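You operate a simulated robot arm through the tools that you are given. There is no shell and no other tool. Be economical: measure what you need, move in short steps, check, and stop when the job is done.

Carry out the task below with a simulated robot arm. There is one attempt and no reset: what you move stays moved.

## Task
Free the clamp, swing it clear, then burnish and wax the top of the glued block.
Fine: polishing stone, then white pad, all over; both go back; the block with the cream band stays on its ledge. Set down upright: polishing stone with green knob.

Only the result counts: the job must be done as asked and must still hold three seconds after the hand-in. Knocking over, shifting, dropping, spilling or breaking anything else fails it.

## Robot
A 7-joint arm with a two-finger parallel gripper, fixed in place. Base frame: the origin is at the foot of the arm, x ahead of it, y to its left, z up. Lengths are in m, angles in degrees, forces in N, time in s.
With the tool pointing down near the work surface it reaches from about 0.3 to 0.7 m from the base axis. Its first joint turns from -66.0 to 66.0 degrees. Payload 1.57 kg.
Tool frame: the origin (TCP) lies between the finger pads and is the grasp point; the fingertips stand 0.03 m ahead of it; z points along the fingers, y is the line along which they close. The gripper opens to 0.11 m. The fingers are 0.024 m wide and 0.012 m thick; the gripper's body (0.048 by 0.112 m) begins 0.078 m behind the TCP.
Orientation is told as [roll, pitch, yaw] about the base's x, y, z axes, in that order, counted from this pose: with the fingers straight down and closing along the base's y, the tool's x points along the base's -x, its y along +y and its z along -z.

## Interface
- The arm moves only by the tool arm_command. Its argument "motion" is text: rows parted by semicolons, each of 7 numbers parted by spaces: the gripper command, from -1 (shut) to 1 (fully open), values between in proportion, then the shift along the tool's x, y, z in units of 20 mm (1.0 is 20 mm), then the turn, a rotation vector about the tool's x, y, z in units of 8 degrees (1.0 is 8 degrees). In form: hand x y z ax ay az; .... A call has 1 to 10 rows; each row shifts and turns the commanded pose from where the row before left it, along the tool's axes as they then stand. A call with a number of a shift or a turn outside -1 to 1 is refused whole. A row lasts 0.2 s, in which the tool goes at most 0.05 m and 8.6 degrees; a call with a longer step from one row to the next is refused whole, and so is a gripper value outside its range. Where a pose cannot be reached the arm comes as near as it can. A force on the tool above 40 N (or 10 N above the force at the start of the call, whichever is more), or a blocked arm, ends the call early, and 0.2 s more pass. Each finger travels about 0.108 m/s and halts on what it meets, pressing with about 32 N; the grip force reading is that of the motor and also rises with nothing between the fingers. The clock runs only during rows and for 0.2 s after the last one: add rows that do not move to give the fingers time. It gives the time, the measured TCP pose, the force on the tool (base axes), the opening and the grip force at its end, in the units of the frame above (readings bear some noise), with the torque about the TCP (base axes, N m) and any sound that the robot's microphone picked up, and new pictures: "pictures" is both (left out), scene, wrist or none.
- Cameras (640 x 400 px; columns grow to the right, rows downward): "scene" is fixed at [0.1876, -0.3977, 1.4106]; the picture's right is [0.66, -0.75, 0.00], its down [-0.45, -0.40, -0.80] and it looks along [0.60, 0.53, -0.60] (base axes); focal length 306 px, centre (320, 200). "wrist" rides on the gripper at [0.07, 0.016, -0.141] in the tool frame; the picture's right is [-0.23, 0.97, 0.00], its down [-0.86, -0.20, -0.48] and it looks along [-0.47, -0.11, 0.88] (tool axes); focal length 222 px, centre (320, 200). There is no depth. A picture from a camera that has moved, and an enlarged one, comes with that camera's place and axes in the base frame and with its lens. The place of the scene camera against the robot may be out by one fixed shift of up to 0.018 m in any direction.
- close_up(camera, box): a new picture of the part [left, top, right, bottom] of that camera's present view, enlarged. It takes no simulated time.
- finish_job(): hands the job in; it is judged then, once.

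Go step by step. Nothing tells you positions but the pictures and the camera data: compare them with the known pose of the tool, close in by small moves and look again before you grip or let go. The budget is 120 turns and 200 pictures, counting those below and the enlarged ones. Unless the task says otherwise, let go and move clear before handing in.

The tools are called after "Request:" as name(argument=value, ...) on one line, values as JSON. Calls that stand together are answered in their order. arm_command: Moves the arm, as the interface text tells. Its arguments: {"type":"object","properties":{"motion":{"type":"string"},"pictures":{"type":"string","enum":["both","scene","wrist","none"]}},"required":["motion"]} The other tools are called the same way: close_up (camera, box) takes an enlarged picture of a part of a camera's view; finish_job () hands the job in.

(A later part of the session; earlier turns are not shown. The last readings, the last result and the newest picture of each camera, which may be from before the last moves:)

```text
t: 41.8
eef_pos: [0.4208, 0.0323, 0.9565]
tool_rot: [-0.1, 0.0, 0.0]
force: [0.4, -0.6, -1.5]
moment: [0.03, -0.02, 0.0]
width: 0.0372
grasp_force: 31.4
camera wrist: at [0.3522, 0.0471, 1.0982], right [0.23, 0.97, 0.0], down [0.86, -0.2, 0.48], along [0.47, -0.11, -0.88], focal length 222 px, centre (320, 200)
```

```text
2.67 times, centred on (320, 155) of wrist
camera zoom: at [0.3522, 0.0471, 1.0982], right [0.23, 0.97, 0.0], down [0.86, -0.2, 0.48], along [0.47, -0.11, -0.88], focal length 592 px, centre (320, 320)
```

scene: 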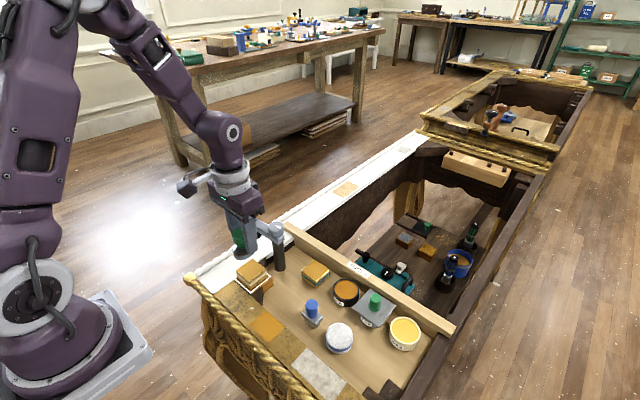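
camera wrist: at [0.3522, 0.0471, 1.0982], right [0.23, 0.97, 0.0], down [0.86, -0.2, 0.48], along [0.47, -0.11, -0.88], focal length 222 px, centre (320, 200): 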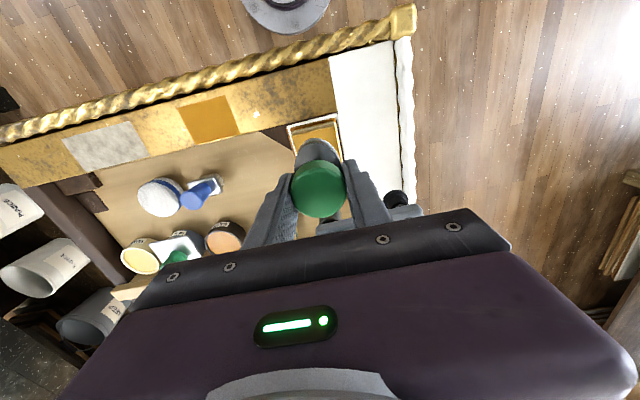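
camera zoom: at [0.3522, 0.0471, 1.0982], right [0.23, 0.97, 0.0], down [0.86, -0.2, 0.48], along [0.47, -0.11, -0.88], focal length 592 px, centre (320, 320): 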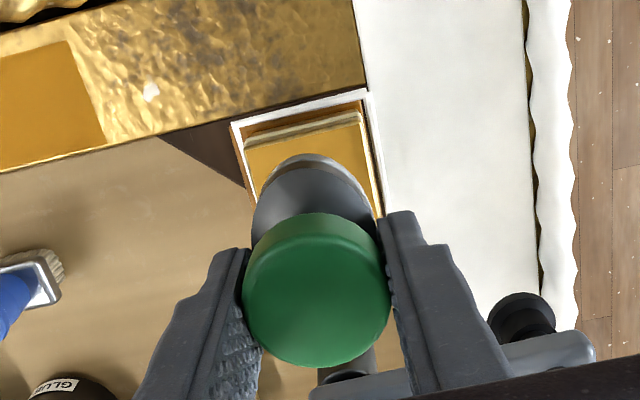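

The stone hangs roughly 5 cm above the block. I'll lower close, then feel for contact in small steps.

Request:
arm_command(motion="-1 0 -0.12 0.6 0 0 0;-1 0 0 0.6 0 0 0;-1 0 0 0.5 0 0 0;-1 0 0 0 0 0 0", pictures="none")

Request:
close_up(camera="scene", box=[205, 210, 325, 290])

Request:
close_up(camera="wrist", box=[220, 80, 420, 230])

```text
t: 42.8
eef_pos: [0.4218, 0.0271, 0.9229]
tool_rot: [0.0, 0.0, 0.0]
force: [0.9, -0.4, -1.5]
moment: [0.0, 0.02, -0.03]
width: 0.0368
grasp_force: 32.0
```

```text
5.00 times, centred on (265, 250) of scene
camera zoom: at [0.1876, -0.3977, 1.4106], right [0.66, -0.75, 0.0], down [-0.45, -0.4, -0.8], along [0.6, 0.53, -0.6], focal length 1533 px, centre (595, -50)
```

zoom: 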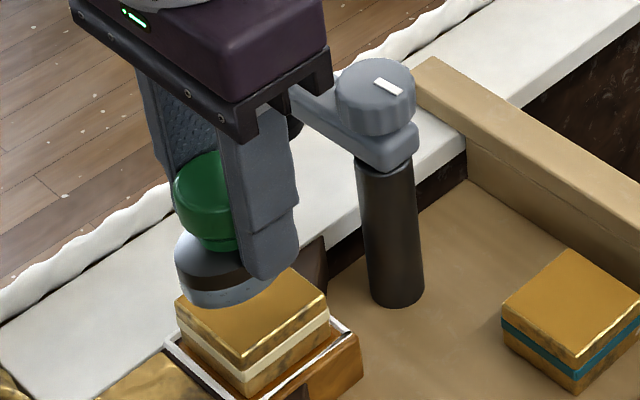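

```text
2.67 times, centred on (320, 155) of wrist
camera zoom: at [0.3523, 0.0438, 1.064], right [0.23, 0.97, 0.0], down [0.86, -0.2, 0.48], along [0.47, -0.11, -0.88], focal length 592 px, centre (320, 320)
```

zoom: 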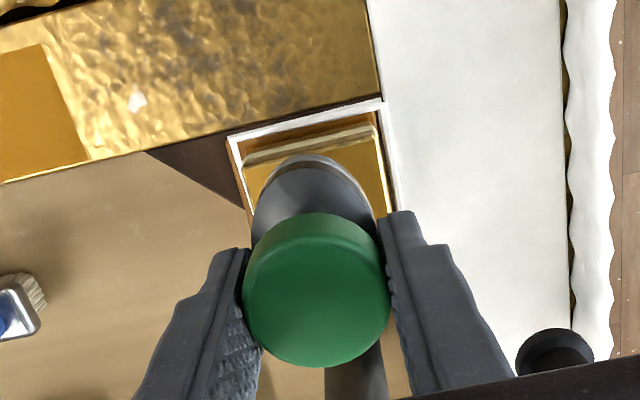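

Nearly touching; lowering in fine steps.

Request:
arm_command(motion="-1 0 0 0.15 0 0 0;-1 0 0 0.15 0 0 0;-1 0 0 0.1 0 0 0;-1 0 0 0.1 0 0 0;-1 0 0 0 0 0 0", pictures="none")

Request:
close_up(camera="scene", box=[205, 210, 325, 290])

```text
t: 44.0
eef_pos: [0.4224, 0.026, 0.9136]
tool_rot: [0.1, 0.0, 0.0]
force: [0.5, -0.2, -0.4]
moment: [-0.01, -0.03, -0.01]
width: 0.037
grasp_force: 32.1
```

```text
5.00 times, centred on (265, 250) of scene
camera zoom: at [0.1876, -0.3977, 1.4106], right [0.66, -0.75, 0.0], down [-0.45, -0.4, -0.8], along [0.6, 0.53, -0.6], focal length 1533 px, centre (595, -50)
```

zoom: 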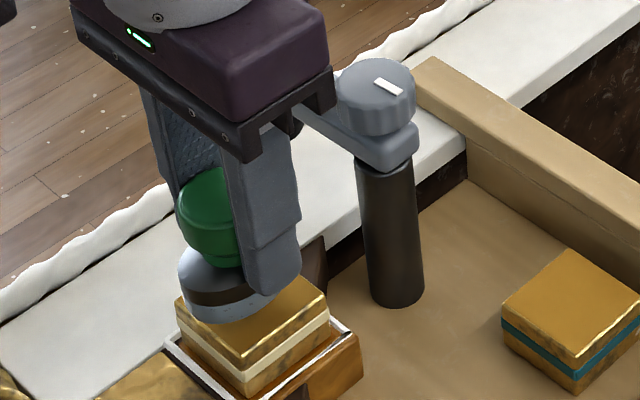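

Request:
arm_command(motion="-1 0 0 0.1 0 0 0;-1 0 0 0.1 0 0 0;-1 0 0 0.1 0 0 0;-1 0 0 0 0 0 0", pictures="none")

```text
t: 45.0
eef_pos: [0.4223, 0.028, 0.909]
tool_rot: [0.0, 0.0, 0.0]
force: [-0.9, 0.0, 4.6]
moment: [-0.01, 0.06, 0.01]
width: 0.037
grasp_force: 31.3
```

Contact at ~4.6 N. I'll press slightly more and rub a raster over the whole top.

Request:
arm_command(motion="-1 0.45 -0.4 0.04 0 0 0;-1 0.45 -0.45 0 0 0 0;-1 0 0.6 0 0 0 0;-1 0 0.6 0 0 0 0;-1 0 0.6 0 0 0 0;-1 -0.6 0 0 0 0 0;-1 0 -0.6 0 0 0 0;-1 0 -0.6 0 0 0 0;-1 0 -0.6 0 0 0 0;-1 -0.6 0 0 0 0 0", pictures="none")

Request:
close_up(camera="scene", box=[205, 210, 325, 290])

```text
t: 47.2
eef_pos: [0.4267, 0.0123, 0.9064]
tool_rot: [-0.1, 0.1, 0.0]
force: [-6.8, -0.2, 15.9]
moment: [0.14, 0.64, 0.1]
width: 0.0369
grasp_force: 32.6
```

```text
5.00 times, centred on (265, 250) of scene
camera zoom: at [0.1872, -0.3978, 1.4106], right [0.66, -0.75, 0.0], down [-0.45, -0.4, -0.8], along [0.6, 0.53, -0.6], focal length 1533 px, centre (595, -50)
```

zoom: 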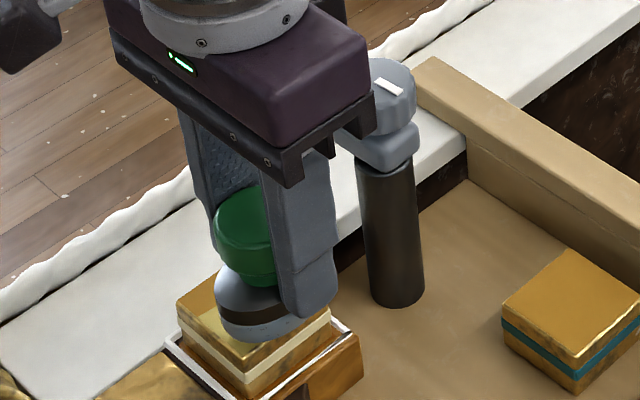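

The top is changing sheen where rubbed. Continuing with the remaining rows.

Request:
arm_command(motion="-1 0 0.6 -0.03 0 0 0;-1 0 0.6 0 0 0 0;-1 0 0.6 0 0 0 0;-1 -0.6 0 0 0 0 0;-1 0 -0.6 0 0 0 0;-1 0 -0.6 0 0 0 0;-1 0 -0.6 0 0 0 0;-1 0 -0.2 0 0 0 0;-1 0.6 0 0 0 0 0;-1 0.6 0 0 0 0 0", pictures="none")

Request:
arm_command(motion="-1 0.6 0 0 0 0 0;-1 0.2 0 0 0 0 0;-1 0 0.6 0 0 0 0;-1 0 0.6 0 0 0 0;-1 0 0.7 0 0 0 0;-1 0 0.2 0 0 0 0;-1 -0.6 0 0 0 0 0;-1 -0.6 0 0 0 0 0;-1 -0.6 0 0 0 0 0;-1 -0.2 0 0 0 0 0", pictures="none")

Request:
arm_command(motion="-1 0 0 -0.5 0 0 0;-1 0.5 -0.5 -1 0 0 0;-1 0.5 -1 -1 0 0 0;-1 0 -1 -0.5 0 0 0;-1 0 -1 0 0 0 0;-1 0 -1 0 0 0 0;-1 0 0 0 0 0 0", pictures="both")

Request:
close_up(camera="scene", box=[225, 250, 285, 300])

Request:
close_up(camera="wrist", box=[280, 60, 480, 210])

```text
t: 49.4
eef_pos: [0.4154, 0.007, 0.9088]
tool_rot: [-0.1, -0.1, -0.1]
force: [0.1, 0.7, -1.0]
moment: [-0.01, -0.01, 0.02]
width: 0.037
grasp_force: 32.3
```

```text
t: 51.6
eef_pos: [0.4414, 0.0504, 0.9084]
tool_rot: [0.0, 0.0, 0.0]
force: [0.1, -0.8, -0.7]
moment: [0.0, 0.03, -0.01]
width: 0.037
grasp_force: 31.9
```

```text
t: 53.2
eef_pos: [0.4195, -0.041, 0.9671]
tool_rot: [-0.1, 0.0, 0.0]
force: [0.1, 0.2, -1.2]
moment: [-0.02, -0.01, -0.02]
width: 0.0369
grasp_force: 31.9
camera wrist: at [0.3496, -0.0251, 1.108], right [0.23, 0.97, 0.0], down [0.86, -0.2, 0.48], along [0.47, -0.11, -0.88], focal length 222 px, centre (320, 200)
```

scene: 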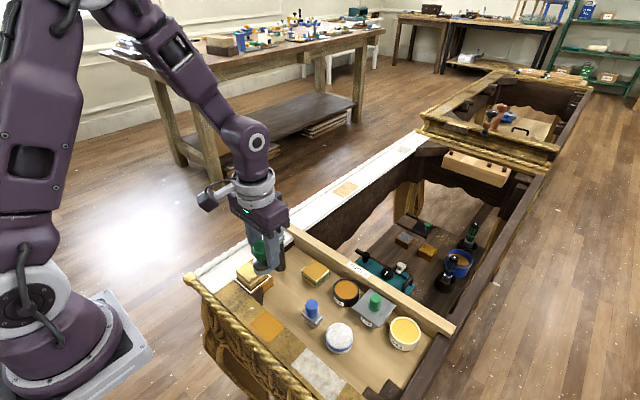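
wrist: 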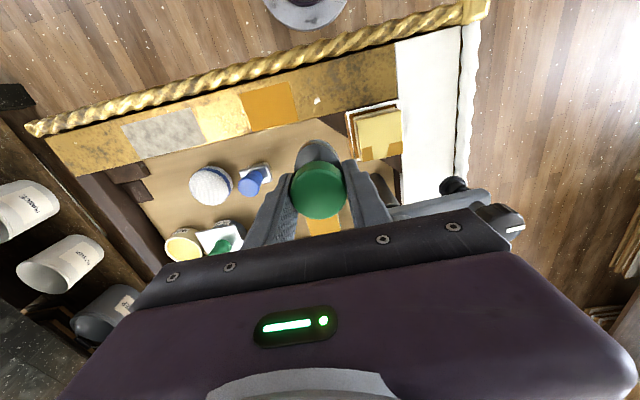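

```text
8.00 times, centred on (255, 275) of scene
camera zoom: at [0.1876, -0.3978, 1.4106], right [0.66, -0.75, 0.0], down [-0.45, -0.4, -0.8], along [0.6, 0.53, -0.6], focal length 2452 px, centre (840, -400)
```

zoom: 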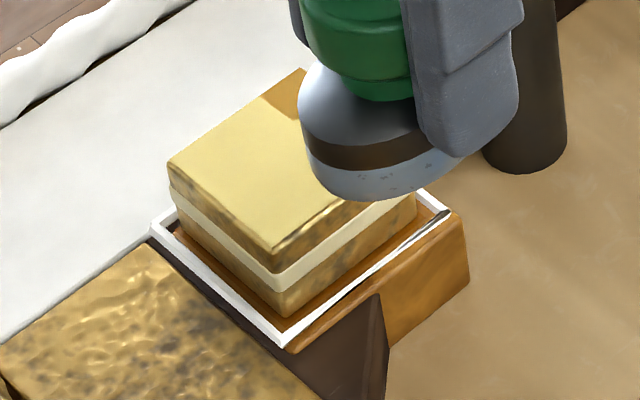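

```text
2.67 times, centred on (380, 135) of wrist
camera zoom: at [0.3496, -0.0251, 1.108], right [0.23, 0.97, 0.0], down [0.86, -0.2, 0.48], along [0.47, -0.11, -0.88], focal length 592 px, centre (160, 373)
```

zoom: 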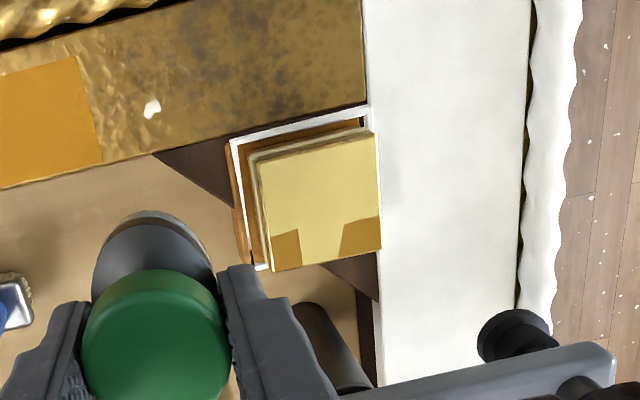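

The burnished area is clearly visible; only the two +x corners remain dull. I'll go back and rub along that edge.

Request:
arm_command(motion="-1 -0.5 0.9 0 0 0 0;-1 -0.5 0.9 0 0 0 0;-1 -0.15 0.7 0.5 0 0 0;-1 0 0 1 0 0 0;-1 0 0 1 0 0 0;-1 0 0 0.3 0 0 0;-1 0 0 0.1 0 0 0;-1 0 0 0.1 0 0 0;-1 0 0 0 0 0 0", pictures="none")

```text
t: 55.2
eef_pos: [0.442, 0.009, 0.9071]
tool_rot: [0.0, 0.1, -0.1]
force: [-0.1, -1.0, 0.3]
moment: [0.04, 0.0, -0.02]
width: 0.0369
grasp_force: 32.2
```

Request:
arm_command(motion="-1 0 0 0.08 0 0 0;-1 0 0 0.05 0 0 0;-1 0 0.3 0 0 0 0;-1 0 0 0 0 0 0", pictures="none")

```text
t: 56.2
eef_pos: [0.4432, 0.0155, 0.9062]
tool_rot: [0.1, -0.1, 0.0]
force: [1.0, -9.4, 22.4]
moment: [-0.42, 0.31, 0.19]
width: 0.0373
grasp_force: 32.5
```

Request:
arm_command(motion="-1 0 -0.4 -0.04 0 0 0;-1 0 -0.1 0 0 0 0;-1 0 0.6 0 0 0 0;-1 0 0.6 0 0 0 0;-1 0 0.6 0 0 0 0;-1 0 0.1 0 0 0 0;-1 0 0 0 0 0 0", pictures="none")

Request:
arm_command(motion="-1 0.3 0 0 0 0 0;-1 0 -0.6 0 0 0 0;-1 0 -0.6 0 0 0 0;-1 0 -0.7 0 0 0 0;-1 0 0 -0.5 0 0 0;-1 0 -0.5 -1 0 0 0;-1 0.5 -1 -1 0 0 0;-1 0.2 -1 -0.5 0 0 0;-1 0 -0.5 0 0 0 0;-1 0 0 0 0 0 0", pictures="none")

Request:
close_up(camera="wrist", box=[280, 60, 480, 210])

```text
t: 57.8
eef_pos: [0.4424, 0.0438, 0.9059]
tool_rot: [0.0, 0.0, 0.0]
force: [-0.1, -3.9, 12.3]
moment: [-0.4, 0.21, 0.04]
width: 0.0369
grasp_force: 31.7
```

```text
t: 60.0
eef_pos: [0.4246, -0.054, 0.9661]
tool_rot: [0.0, -0.1, 0.1]
force: [0.8, 0.2, -0.3]
moment: [0.0, -0.03, -0.03]
width: 0.0369
grasp_force: 32.2
```

```text
2.67 times, centred on (380, 135) of wrist
camera zoom: at [0.3545, -0.039, 1.1072], right [0.23, 0.97, 0.0], down [0.86, -0.2, 0.48], along [0.47, -0.11, -0.88], focal length 592 px, centre (160, 373)
```

zoom: 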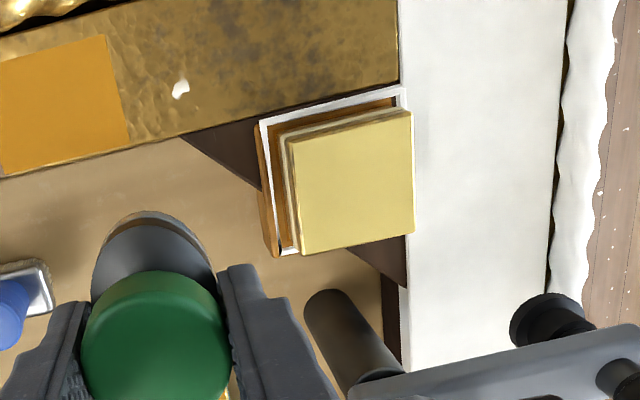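

Fully burnished. Returning the stone to its original spot.

Request:
arm_command(motion="-1 -0.75 -0.4 0 0 0 0;-1 -0.71 -0.37 0 0 0 0;-1 0 0 1 0 0 0;-1 0 0 1 0 0 0;-1 0 0 1 0 0 0;-1 0 0 1 0 0 0;-1 0 0 1 0 0 0;-1 0 0 0.3 0 0 0;-1 0 0 0 0 0 0", pictures="scene")

Request:
close_up(camera="scene", box=[225, 250, 345, 330])

```text
t: 62.0
eef_pos: [0.4521, -0.0697, 0.8604]
tool_rot: [0.0, -0.1, 0.0]
force: [0.8, 0.1, -1.0]
moment: [0.02, -0.02, -0.03]
width: 0.0371
grasp_force: 32.2
```

scene: 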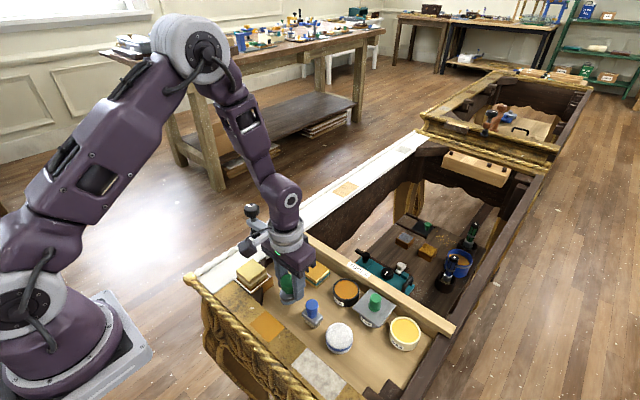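

```text
5.00 times, centred on (285, 290) of scene
camera zoom: at [0.1877, -0.3977, 1.4106], right [0.66, -0.75, 0.0], down [-0.45, -0.4, -0.8], along [0.6, 0.53, -0.6], focal length 1533 px, centre (495, -250)
```

zoom: 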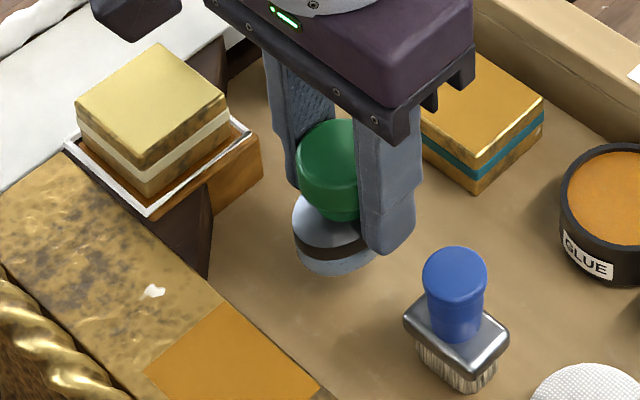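

Request:
arm_command(motion="-1 -0.07 0 0.25 0 0 0;-1 0 0 0.2 0 0 0;-1 0 0 0.1 0 0 0;-1 0 0 0.05 0 0 0;-1 0 0 0 0 0 0", pictures="none")

```text
t: 63.2
eef_pos: [0.4522, -0.0703, 0.8472]
tool_rot: [-0.1, 0.0, -0.1]
force: [0.0, -0.1, -0.2]
moment: [-0.04, 0.01, 0.01]
width: 0.0368
grasp_force: 31.9
```

Request:
arm_command(motion="-1 0 0 0.05 0 0 0;-1 0 0 0.05 0 0 0;-1 0 0 0 0 0 0", pictures="none")

```text
t: 64.0
eef_pos: [0.4521, -0.0701, 0.8458]
tool_rot: [0.0, 0.0, 0.0]
force: [-0.7, -0.1, -1.2]
moment: [-0.03, 0.01, -0.01]
width: 0.0373
grasp_force: 32.0
```

Request:
arm_command(motion="-1 0 0 0.05 0 0 0;-1 0 0 0.05 0 0 0;-1 0 0 0 0 0 0", pictures="none")

Request:
close_up(camera="scene", box=[225, 250, 345, 330])

```text
t: 64.8
eef_pos: [0.4526, -0.0698, 0.8447]
tool_rot: [0.0, -0.1, 0.0]
force: [-0.7, -1.5, 15.6]
moment: [0.18, 0.43, 0.01]
width: 0.0369
grasp_force: 31.9
```

```text
5.00 times, centred on (285, 290) of scene
camera zoom: at [0.1874, -0.3978, 1.4106], right [0.66, -0.75, 0.0], down [-0.45, -0.4, -0.8], along [0.6, 0.53, -0.6], focal length 1533 px, centre (495, -250)
```

zoom: 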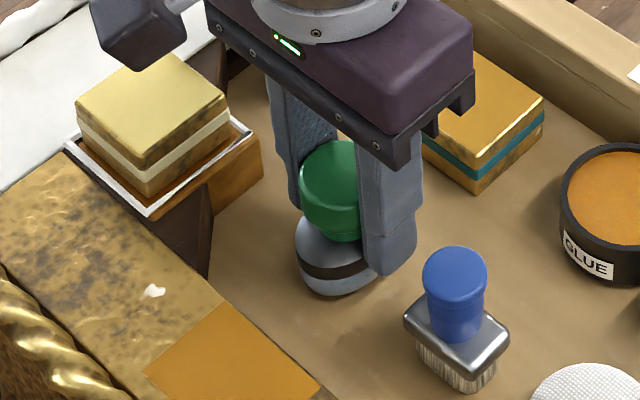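

The stone is down. I'll ease the pressure, open to 0.055 and rise.

Request:
arm_command(motion="-1 0 0 -0.04 0 0 0;-0.6 0 0 0 0 0 0;-0.05 0 0 0 0 0 0;0 0 0 0 0 0 0;0 0 0 -0.3 0 0 0;0 0 0 -1 0 0 0;0 0 0 -1 0 0 0;0 0 0 -1 0 0 0;0 0 -0.5 -1 0 0 0;0.3 0 -0.5 -1 0 0 0", pictures="none")

Request:
arm_command(motion="1 0 -1 0 0 0 0;1 0 -1 0 0 0 0;1 0 -1 0 0 0 0;1 0 -1 0 0 0 0;1 0 -1 0 0 0 0;1 0 -1 0 0 0 0;1 0 0 0 0 0 0")

Request:
close_up(camera="wrist", box=[220, 80, 420, 230])

Request:
close_up(camera="scene", box=[270, 250, 440, 370])

```text
t: 67.0
eef_pos: [0.4526, -0.0909, 0.951]
tool_rot: [-0.1, 0.0, -0.1]
force: [-0.3, 0.0, 0.7]
moment: [-0.03, -0.02, 0.01]
width: 0.0717
grasp_force: 0.1
```

```text
t: 68.6
eef_pos: [0.4517, -0.21, 0.9508]
tool_rot: [0.0, 0.0, 0.1]
force: [0.3, 1.2, -0.2]
moment: [-0.01, 0.0, -0.02]
width: 0.1102
grasp_force: 0.0
camera wrist: at [0.3834, -0.195, 1.0911], right [0.23, 0.97, 0.0], down [0.86, -0.2, 0.48], along [0.47, -0.11, -0.88], focal length 222 px, centre (320, 200)
```

scene: 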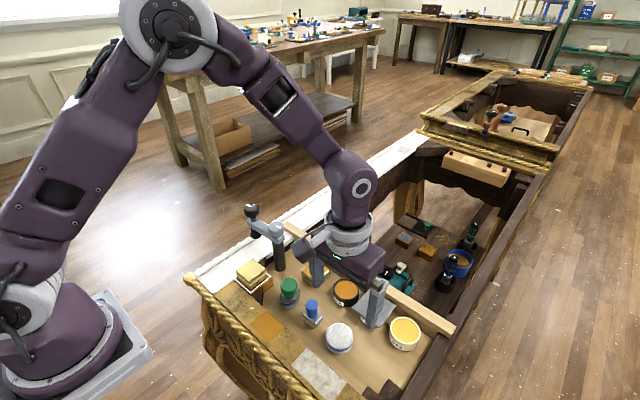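
wrist: 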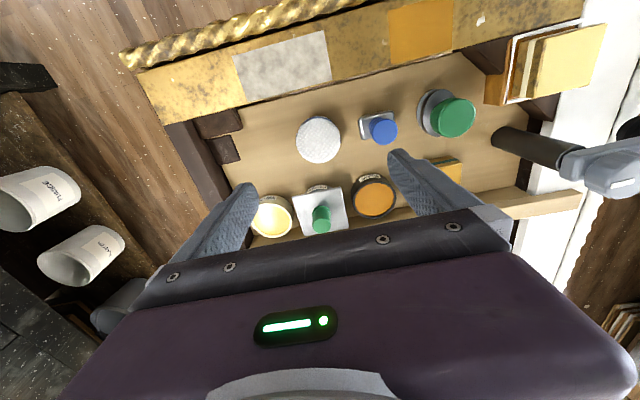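

```text
2.67 times, centred on (320, 155) of wrist
camera zoom: at [0.3834, -0.195, 1.0911], right [0.23, 0.97, 0.0], down [0.86, -0.2, 0.48], along [0.47, -0.11, -0.88], focal length 592 px, centre (320, 320)
```

zoom: 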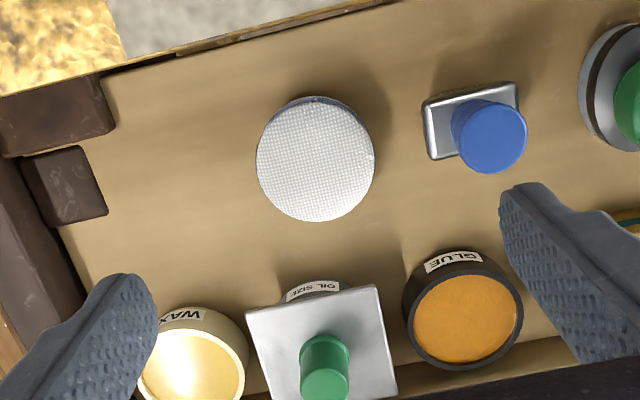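

```text
3.33 times, centred on (355, 310) of scene
camera zoom: at [0.1876, -0.3978, 1.4106], right [0.66, -0.75, 0.0], down [-0.45, -0.4, -0.8], along [0.6, 0.53, -0.6], focal length 1022 px, centre (203, -167)
```

zoom: 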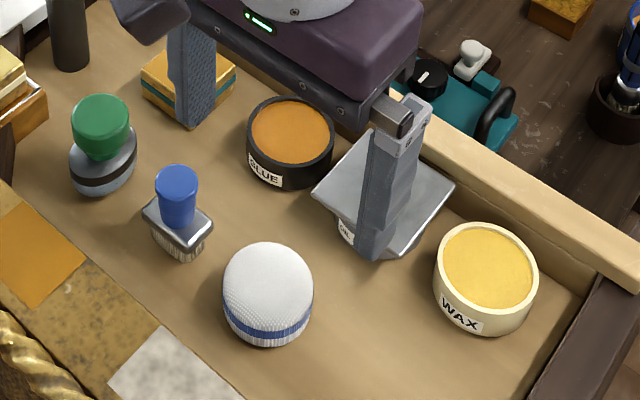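

Stone is back, upright. The white pad is at ≈(0.447, -0.211), about 57 mm across. I'll lower over it with a narrow opening to stay clear of the brush.

Request:
arm_command(motion="0.28 0.24 -0.06 1 0 0 0;0.28 0 0 1 0 0 0;0.28 0 0 1 0 0 0;0.28 0 0 1 0 0 0;0.28 0 0 0 0 0 0")

Request:
close_up(camera="wrist", box=[220, 80, 420, 230])

Request:
close_up(camera="scene", box=[270, 250, 410, 360])

```text
t: 69.8
eef_pos: [0.4469, -0.2105, 0.8694]
tool_rot: [0.0, 0.0, 0.0]
force: [0.2, -0.6, -0.9]
moment: [-0.04, 0.02, 0.02]
width: 0.0705
grasp_force: 0.1
camera wrist: at [0.3781, -0.1942, 1.0104], right [0.23, 0.97, 0.0], down [0.86, -0.2, 0.48], along [0.47, -0.11, -0.88], focal length 222 px, centre (320, 200)
```

scene: 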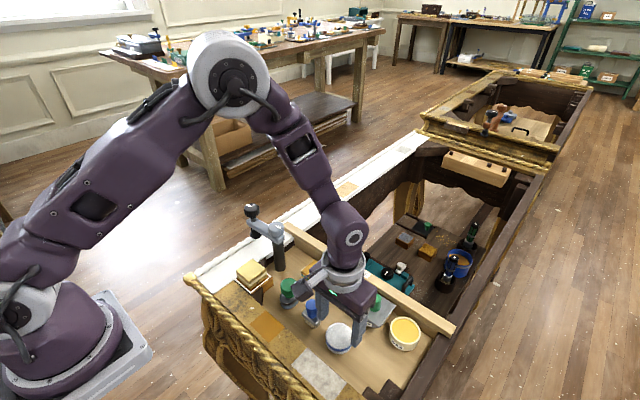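
wrist: 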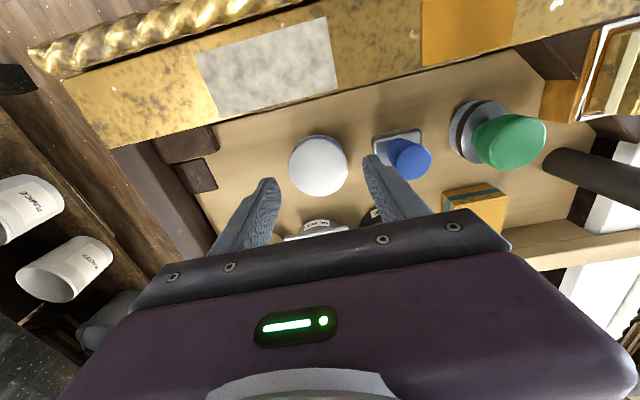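

```text
2.67 times, centred on (320, 155) of wrist
camera zoom: at [0.3781, -0.1942, 1.0104], right [0.23, 0.97, 0.0], down [0.86, -0.2, 0.48], along [0.47, -0.11, -0.88], focal length 592 px, centre (320, 320)
```

zoom: 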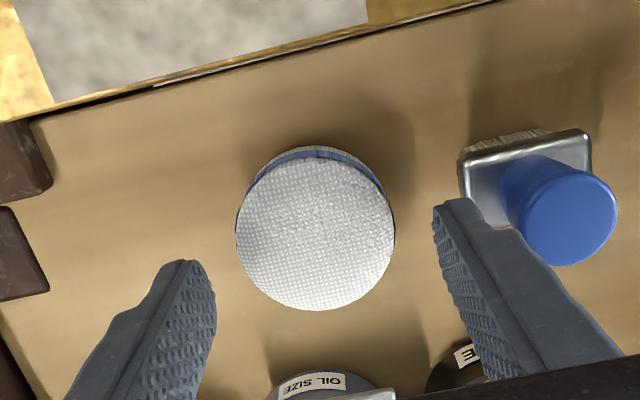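

```text
3.64 times, centred on (340, 305) of scene
camera zoom: at [0.1876, -0.3977, 1.4106], right [0.66, -0.75, 0.0], down [-0.45, -0.4, -0.8], along [0.6, 0.53, -0.6], focal length 1115 px, centre (247, -182)
```

zoom: 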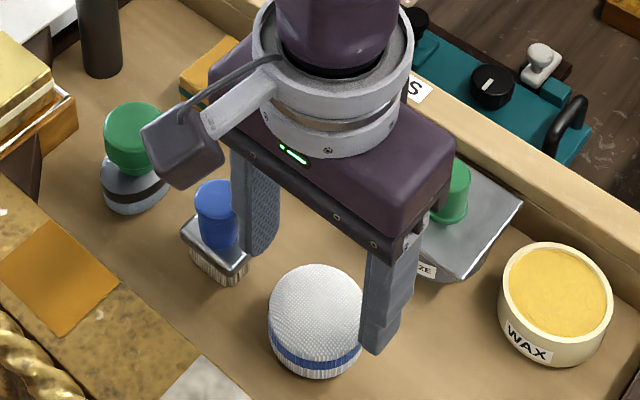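

The brush is only ~3 cm from the pad, so I'll turn the hand 40° so the finger clears it, then lower.

Request:
arm_command(motion="0.25 0 -0.06 0 0 0 -1;0.25 0 0 0 0 0 -1;0.25 0 0 0 0 0 -1;0.25 0 0 0 0 0 -1;0.25 0 0 0 0 0 -1;0.25 0 0 0.6 0 0 0;0.25 0 0 0 0 0 0")

Request:
close_up(camera="wrist", box=[220, 80, 420, 230])

Request:
close_up(camera="scene", box=[270, 250, 410, 360])

```text
t: 71.4
eef_pos: [0.4484, -0.213, 0.8599]
tool_rot: [0.1, -0.1, 40.1]
force: [-0.4, -0.9, -0.6]
moment: [0.01, 0.02, 0.01]
width: 0.0687
grasp_force: 0.2
camera wrist: at [0.3843, -0.2453, 0.9999], right [-0.45, 0.89, 0.0], down [0.78, 0.4, 0.48], along [0.43, 0.22, -0.88], focal length 222 px, centre (320, 200)
```

scene: 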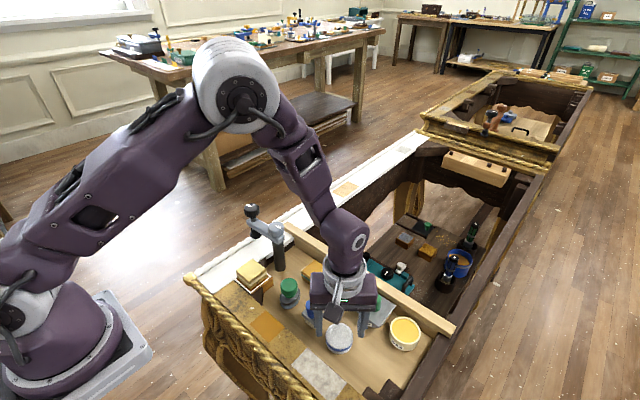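
wrist: 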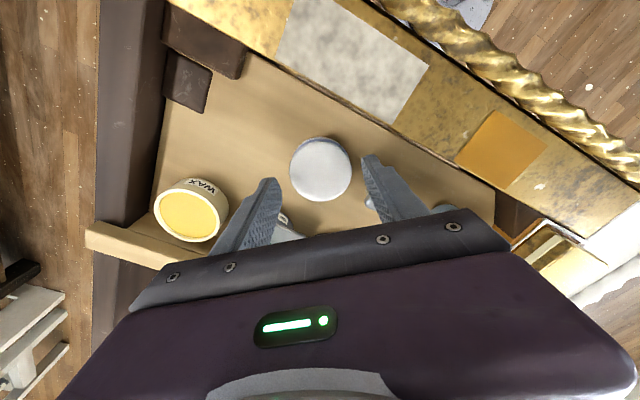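

```text
2.67 times, centred on (320, 155) of wrist
camera zoom: at [0.3843, -0.2453, 0.9999], right [-0.45, 0.89, 0.0], down [0.78, 0.4, 0.48], along [0.43, 0.22, -0.88], focal length 592 px, centre (320, 320)
```

zoom: 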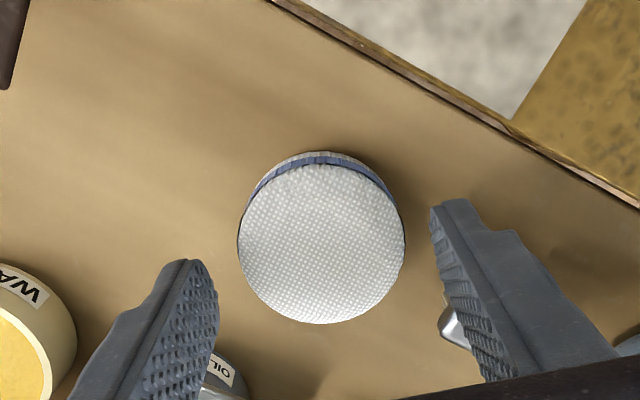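

```text
3.64 times, centred on (340, 305) of scene
camera zoom: at [0.1876, -0.3977, 1.4106], right [0.66, -0.75, 0.0], down [-0.45, -0.4, -0.8], along [0.6, 0.53, -0.6], focal length 1115 px, centre (247, -182)
```

zoom: 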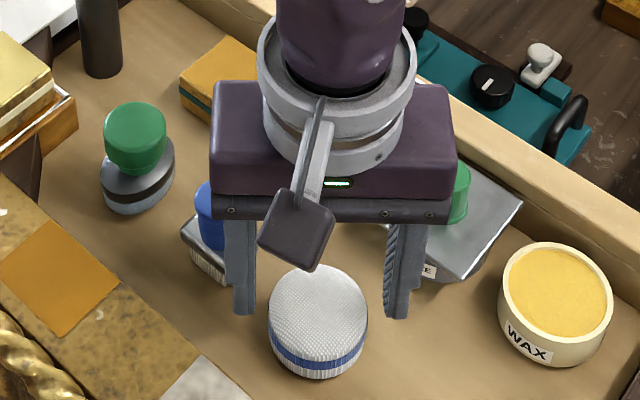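

Well centred with clearance on both sides. Lowering and gripping the pad.

Request:
arm_command(motion="0.25 0.05 0.05 0.6 0 0 0;0.25 0 0 0.6 0 0 0;0.25 0 0 0.45 0 0 0;0.25 0 0 0 0 0 0;-0.5 0 0 0 0 0 0;-1 0 0 0 0 0 0;-1 0 0 0 0 0 0", pictures="scene")

Request:
close_up(camera="scene", box=[270, 250, 410, 360])

```text
t: 73.0
eef_pos: [0.447, -0.2129, 0.8268]
tool_rot: [0.0, 0.0, 40.0]
force: [0.3, -1.0, 0.0]
moment: [-0.02, 0.0, 0.03]
width: 0.0515
grasp_force: 32.3
```

scene: 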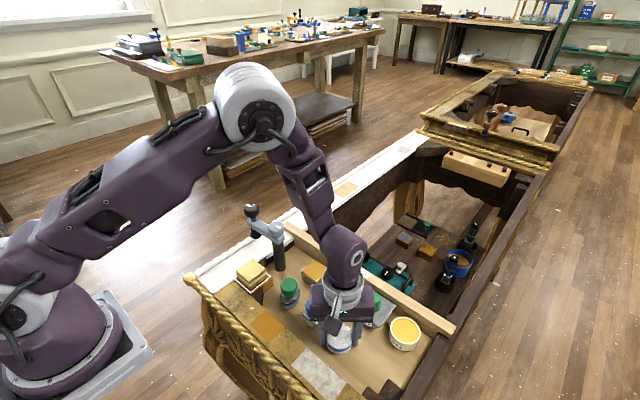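

```text
3.64 times, centred on (340, 305) of scene
camera zoom: at [0.1876, -0.3977, 1.4106], right [0.66, -0.75, 0.0], down [-0.45, -0.4, -0.8], along [0.6, 0.53, -0.6], focal length 1115 px, centre (247, -182)
```

zoom: 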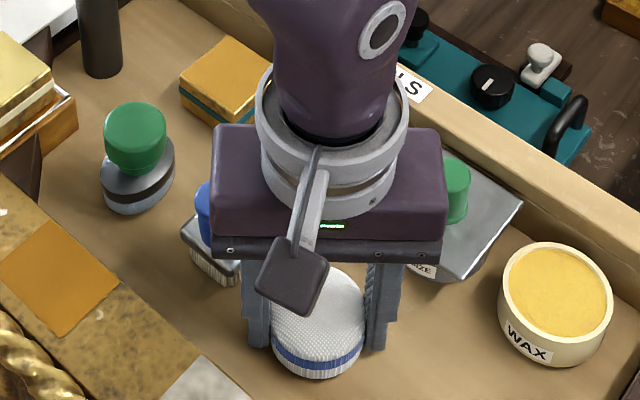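

Gripped. Lifting and rotating back to yaw 0.

Request:
arm_command(motion="-1 0 0 -0.5 0 0 0;-1 0 0 -1 0 0 0;-1 0 0 -1 0 0 0;-1 0 0 -1 0 0 1;-1 0 0 -1 0 0 1;-1 0 0 -1 0 0 1;-1 0 0 -0.5 0 0 1;-1 0 0 0 0 0 1;-1 0 0 0 0 0 0", pictures="scene")

Request:
close_up(camera="scene", box=[270, 230, 410, 340])

```text
t: 75.0
eef_pos: [0.4478, -0.2119, 0.9463]
tool_rot: [-0.1, 0.0, -0.1]
force: [-0.2, 0.7, -0.2]
moment: [0.02, -0.03, -0.01]
width: 0.0514
grasp_force: 32.0
```

scene: 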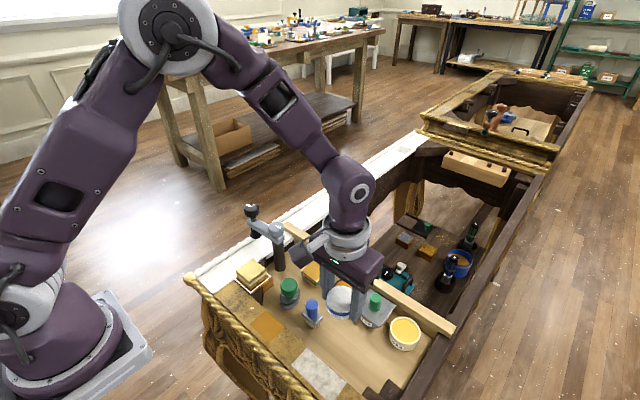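

```text
3.64 times, centred on (340, 285) of scene
camera zoom: at [0.1876, -0.3977, 1.4106], right [0.66, -0.75, 0.0], down [-0.45, -0.4, -0.8], along [0.6, 0.53, -0.6], focal length 1115 px, centre (247, -109)
```

zoom: 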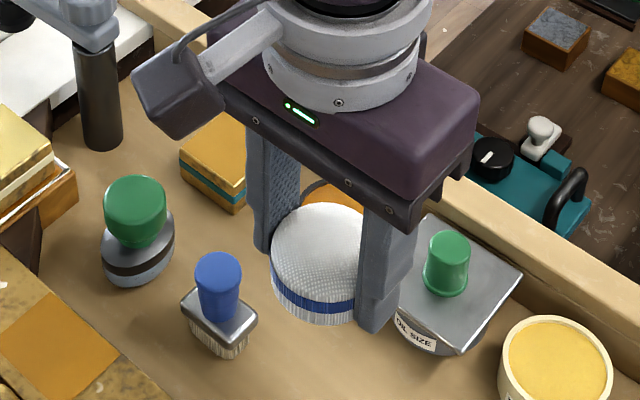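

Carrying the pad over to the block.

Request:
arm_command(motion="-1 0.3 1 0 0 0 0;-1 0.3 1 0 0 0 0;-1 0.3 1 0 0 0 0;-1 0.3 1 0 0 0 0;-1 0.06 1 0 0 0 0;-1 0 1 0 0 0 0;-1 0 1 0 0 0 0;-1 0 1 0 0 0 0;-1 0 1 0 0 0 0;-1 0 1 0 0 0 0", pictures="none")

Request:
arm_command(motion="-1 0 1 0 0 0 0;-1 0 1 0.5 0 0 0;-1 0 0 0.7 0 0 0;-1 0 0 0.3 0 0 0;-1 0 0 0 0 0 0", pictures="none")

Request:
close_up(camera="scene", box=[205, 210, 325, 300])

Request:
close_up(camera="wrist", box=[220, 80, 420, 230])

```text
t: 77.2
eef_pos: [0.4221, -0.0135, 0.9462]
tool_rot: [0.0, 0.0, 0.1]
force: [-0.8, -0.7, -0.2]
moment: [0.04, 0.0, -0.05]
width: 0.0517
grasp_force: 31.5
```

```text
t: 78.4
eef_pos: [0.4215, 0.0283, 0.9164]
tool_rot: [0.1, 0.0, 0.0]
force: [-0.2, 0.0, 0.3]
moment: [0.01, -0.01, 0.03]
width: 0.0515
grasp_force: 32.2
```

```text
4.44 times, centred on (265, 255) of scene
camera zoom: at [0.1876, -0.3977, 1.4106], right [0.66, -0.75, 0.0], down [-0.45, -0.4, -0.8], along [0.6, 0.53, -0.6], focal length 1362 px, centre (564, -44)
```

zoom: 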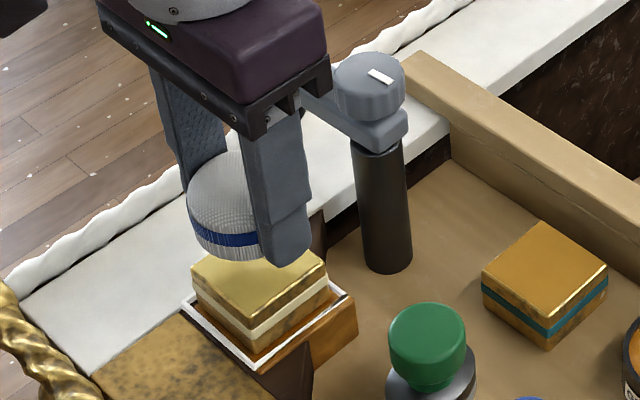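

```text
2.67 times, centred on (320, 155) of wrist
camera zoom: at [0.3518, 0.0439, 1.0569], right [0.23, 0.97, 0.0], down [0.86, -0.2, 0.48], along [0.47, -0.11, -0.88], focal length 592 px, centre (320, 320)
```

zoom: 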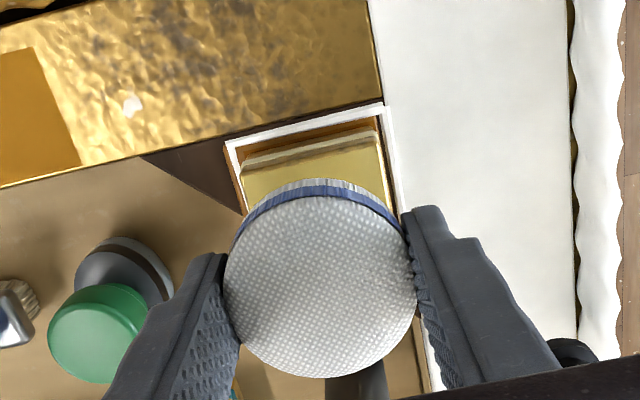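

Request:
arm_command(motion="-1 0 0 0.5 0 0 0;-1 0 0 0.5 0 0 0;-1 0 0 0.2 0 0 0;-1 0 0 0.1 0 0 0;-1 0 0 0.1 0 0 0;-1 0 0 0 0 0 0", pictures="none")

```text
t: 79.8
eef_pos: [0.4219, 0.0262, 0.8869]
tool_rot: [0.0, 0.0, 0.0]
force: [0.2, 0.4, 2.8]
moment: [0.05, 0.0, 0.02]
width: 0.0512
grasp_force: 32.2
```

Contact at ~3 N. A short trial rub to see its effect.

Request:
arm_command(motion="-1 0.35 -0.3 0.05 0 0 0;-1 0.35 -0.4 0 0 0 0;-1 0 0.6 0 0 0 0;-1 0 0.6 0 0 0 0;-1 0 0.4 0 0 0 0;-1 -0.35 0 0 0 0 0;-1 0 -0.6 0 0 0 0;-1 0 -0.6 0 0 0 0;-1 0 -0.4 0 0 0 0;-1 0 0 0 0 0 0", pictures="none")

Request:
close_up(camera="scene", box=[205, 220, 285, 300])

Request:
close_up(camera="wrist", box=[220, 80, 420, 230])

```text
t: 82.0
eef_pos: [0.4147, 0.0143, 0.8887]
tool_rot: [0.1, -0.1, 0.0]
force: [0.0, -0.6, -0.6]
moment: [0.01, 0.0, -0.01]
width: 0.0511
grasp_force: 31.8
```

```text
5.00 times, centred on (245, 260) of scene
camera zoom: at [0.1876, -0.3978, 1.4106], right [0.66, -0.75, 0.0], down [-0.45, -0.4, -0.8], along [0.6, 0.53, -0.6], focal length 1533 px, centre (695, -100)
```

zoom: 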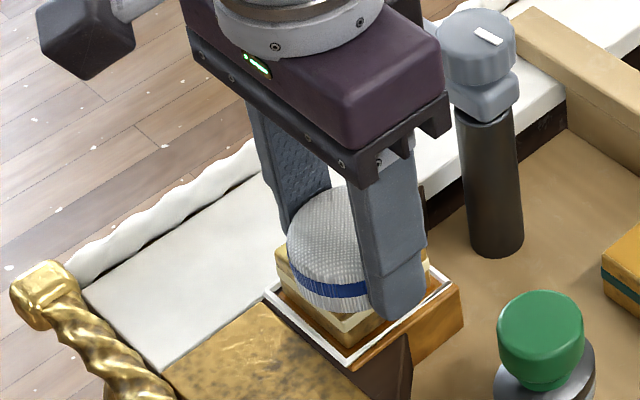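

```text
2.67 times, centred on (320, 155) of wrist
camera zoom: at [0.3446, 0.0296, 1.0288], right [0.23, 0.97, 0.0], down [0.86, -0.2, 0.48], along [0.47, -0.11, -0.88], focal length 592 px, centre (320, 320)
```

zoom: 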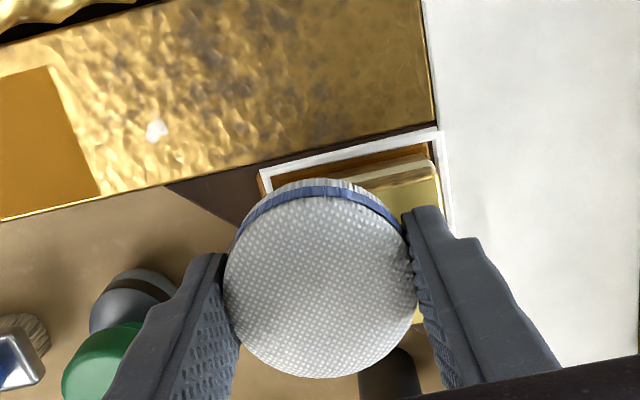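

Request:
arm_command(motion="-1 0 0 0.08 0 0 0;-1 0 0 0.05 0 0 0;-1 0 0 0 0 0 0", pictures="none")

```text
t: 82.7
eef_pos: [0.4152, 0.0128, 0.8874]
tool_rot: [0.0, 0.0, -0.1]
force: [-4.3, -1.8, 21.5]
moment: [0.18, 0.04, 0.07]
width: 0.0514
grasp_force: 32.4
stopped in row 3: the force on the tool passed its limit at 41 N (the readings are from after the stop); the commanded pose is now the measured one
```

Contact stiff; I'll ease slightly and rub.

Request:
arm_command(motion="-1 0 0 -0.04 0 0 0;-1 0 0.4 0 0 0 0;-1 0 0.5 0 0 0 0;-1 0 0.5 0 0 0 0;-1 0 0 0 0 0 0", pictures="none")

Request:
close_up(camera="wrist", box=[220, 80, 420, 230])

Request:
close_up(camera="scene", box=[205, 220, 285, 300])

```text
t: 83.9
eef_pos: [0.4159, 0.0408, 0.8875]
tool_rot: [0.0, -0.2, 0.0]
force: [0.3, -5.4, 14.5]
moment: [-0.49, -0.07, -0.03]
width: 0.0511
grasp_force: 31.2
```

```text
2.67 times, centred on (320, 155) of wrist
camera zoom: at [0.3447, 0.0575, 1.0275], right [0.23, 0.97, 0.0], down [0.85, -0.2, 0.48], along [0.47, -0.11, -0.88], focal length 592 px, centre (320, 320)
```

zoom: 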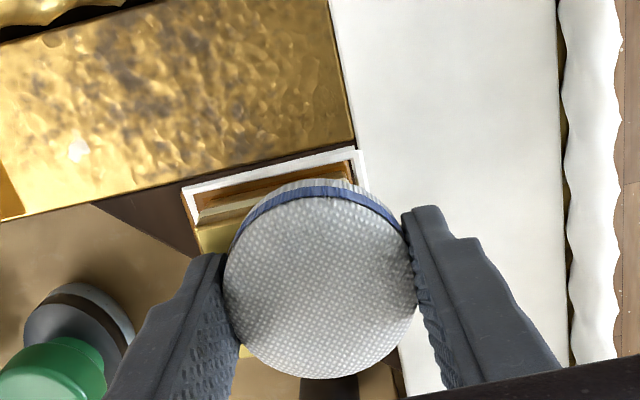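

```text
5.00 times, centred on (245, 260) of scene
camera zoom: at [0.1874, -0.3979, 1.4106], right [0.66, -0.75, 0.0], down [-0.45, -0.4, -0.8], along [0.6, 0.53, -0.6], focal length 1533 px, centre (695, -100)
```

zoom: 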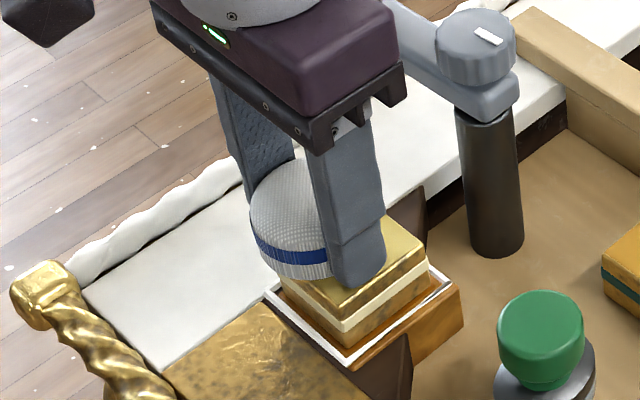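

I'll lift away and check whether the surface changed.

Request:
arm_command(motion="-1 0 0 -0.5 0 0 0;-1 0 0 -1 0 0 0;-1 0 -1 -1 0 0 0;-1 0 -1 -1 0 0 0;-1 0 -1 0 0 0 0;-1 0 -1 0 0 0 0;-1 0 -1 0 0 0 0;-1 0 0 0 0 0 0", pictures="none")

Request:
close_up(camera="wrist", box=[280, 60, 480, 210])

Request:
close_up(camera="scene", box=[225, 250, 285, 300])

```text
t: 85.7
eef_pos: [0.4128, -0.0571, 0.958]
tool_rot: [-0.1, 0.0, 0.1]
force: [-0.8, 0.0, 0.2]
moment: [0.01, 0.02, 0.0]
width: 0.0512
grasp_force: 32.2
```

```text
2.67 times, centred on (380, 135) of wrist
camera zoom: at [0.3443, -0.0414, 1.0983], right [0.23, 0.97, 0.0], down [0.85, -0.2, 0.48], along [0.47, -0.11, -0.88], focal length 592 px, centre (160, 373)
```

zoom: 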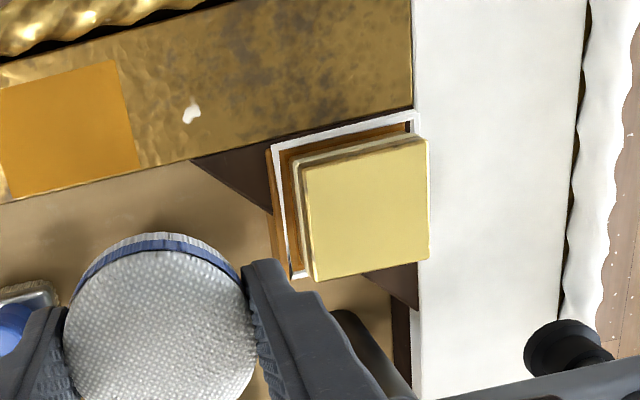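

```text
8.00 times, centred on (255, 275) of scene
camera zoom: at [0.1876, -0.3978, 1.4106], right [0.66, -0.75, 0.0], down [-0.45, -0.4, -0.8], along [0.6, 0.53, -0.6], focal length 2452 px, centre (840, -400)
```

zoom: 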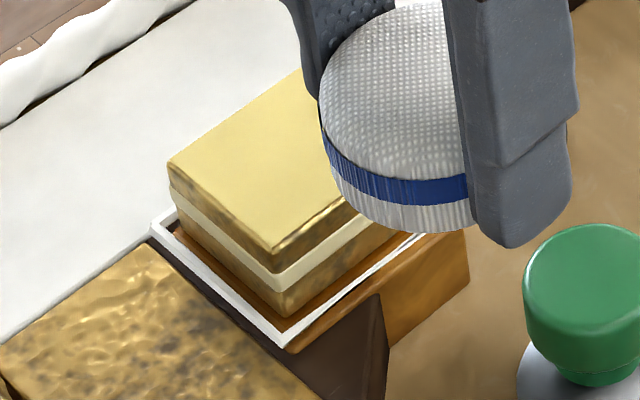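

No visible change, so the pad needs wax. I'll carry it toward the WAX tub and measure the tub.

Request:
arm_command(motion="-1 -0.45 -1 0 0 0 0;-1 -0.45 -1 0 0 0 0;-1 -0.45 -1 0 0 0 0;-1 -0.45 -1 0 0 0 0;-1 -0.45 -1 0 0 0 0;-1 -0.45 -1 0 0 0 0;-1 -0.45 -1 0 0 0 0;-1 -0.45 -1 -0.3 0 0 0;-1 -0.45 -1 -0.3 0 0 0;-1 0 0 0 0 0 0", pictures="both")

Request:
close_up(camera="wrist", box=[170, 80, 370, 230])

Request:
close_up(camera="scene", box=[330, 280, 450, 370])

```text
t: 87.9
eef_pos: [0.4947, -0.2395, 0.9691]
tool_rot: [0.0, -0.1, 0.1]
force: [0.0, 0.0, -0.6]
moment: [-0.01, -0.01, -0.01]
width: 0.0514
grasp_force: 31.9
camera wrist: at [0.4244, -0.2237, 1.1095], right [0.23, 0.97, 0.0], down [0.85, -0.2, 0.48], along [0.47, -0.11, -0.88], focal length 222 px, centre (320, 200)
```

scene: 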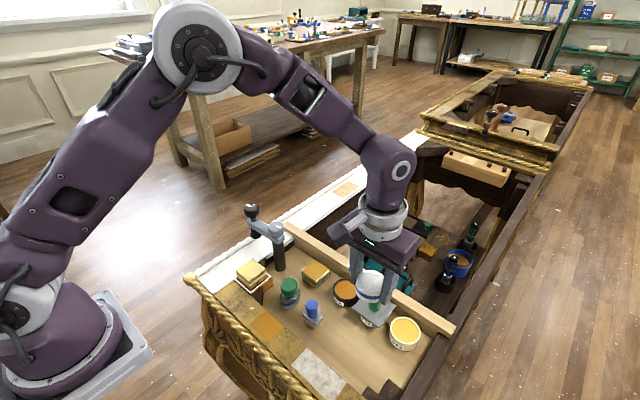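
wrist: 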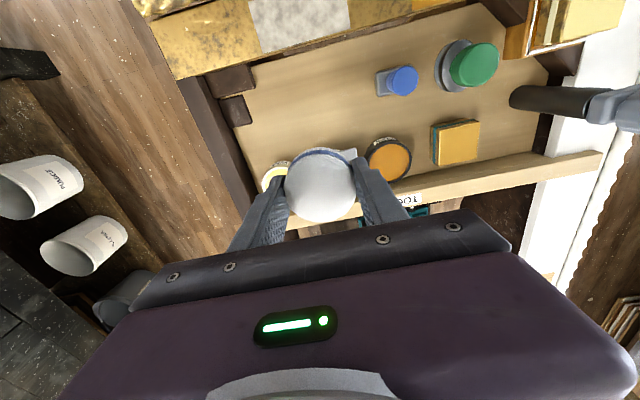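

```text
2.67 times, centred on (270, 155) of wrist
camera zoom: at [0.4244, -0.2237, 1.1095], right [0.23, 0.97, 0.0], down [0.85, -0.2, 0.48], along [0.47, -0.11, -0.88], focal length 592 px, centre (453, 320)
```

zoom: 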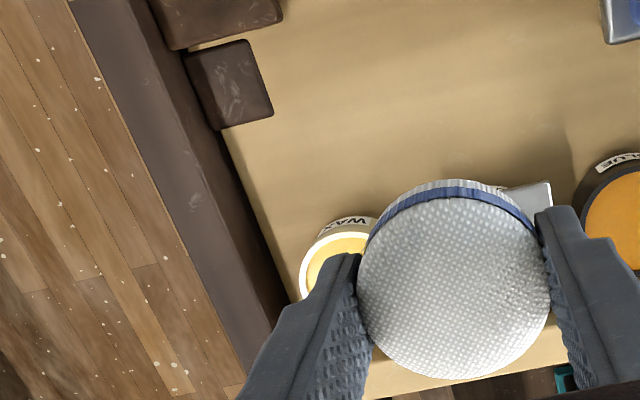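

```text
4.44 times, centred on (390, 325) of scene
camera zoom: at [0.1876, -0.3978, 1.4106], right [0.66, -0.75, 0.0], down [-0.45, -0.4, -0.8], along [0.6, 0.53, -0.6], focal length 1362 px, centre (9, -356)
```

zoom: 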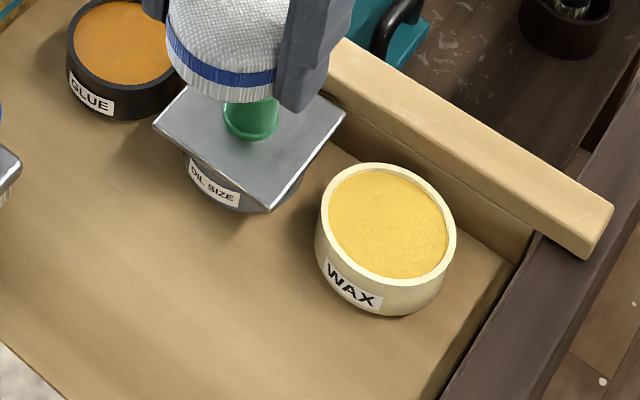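

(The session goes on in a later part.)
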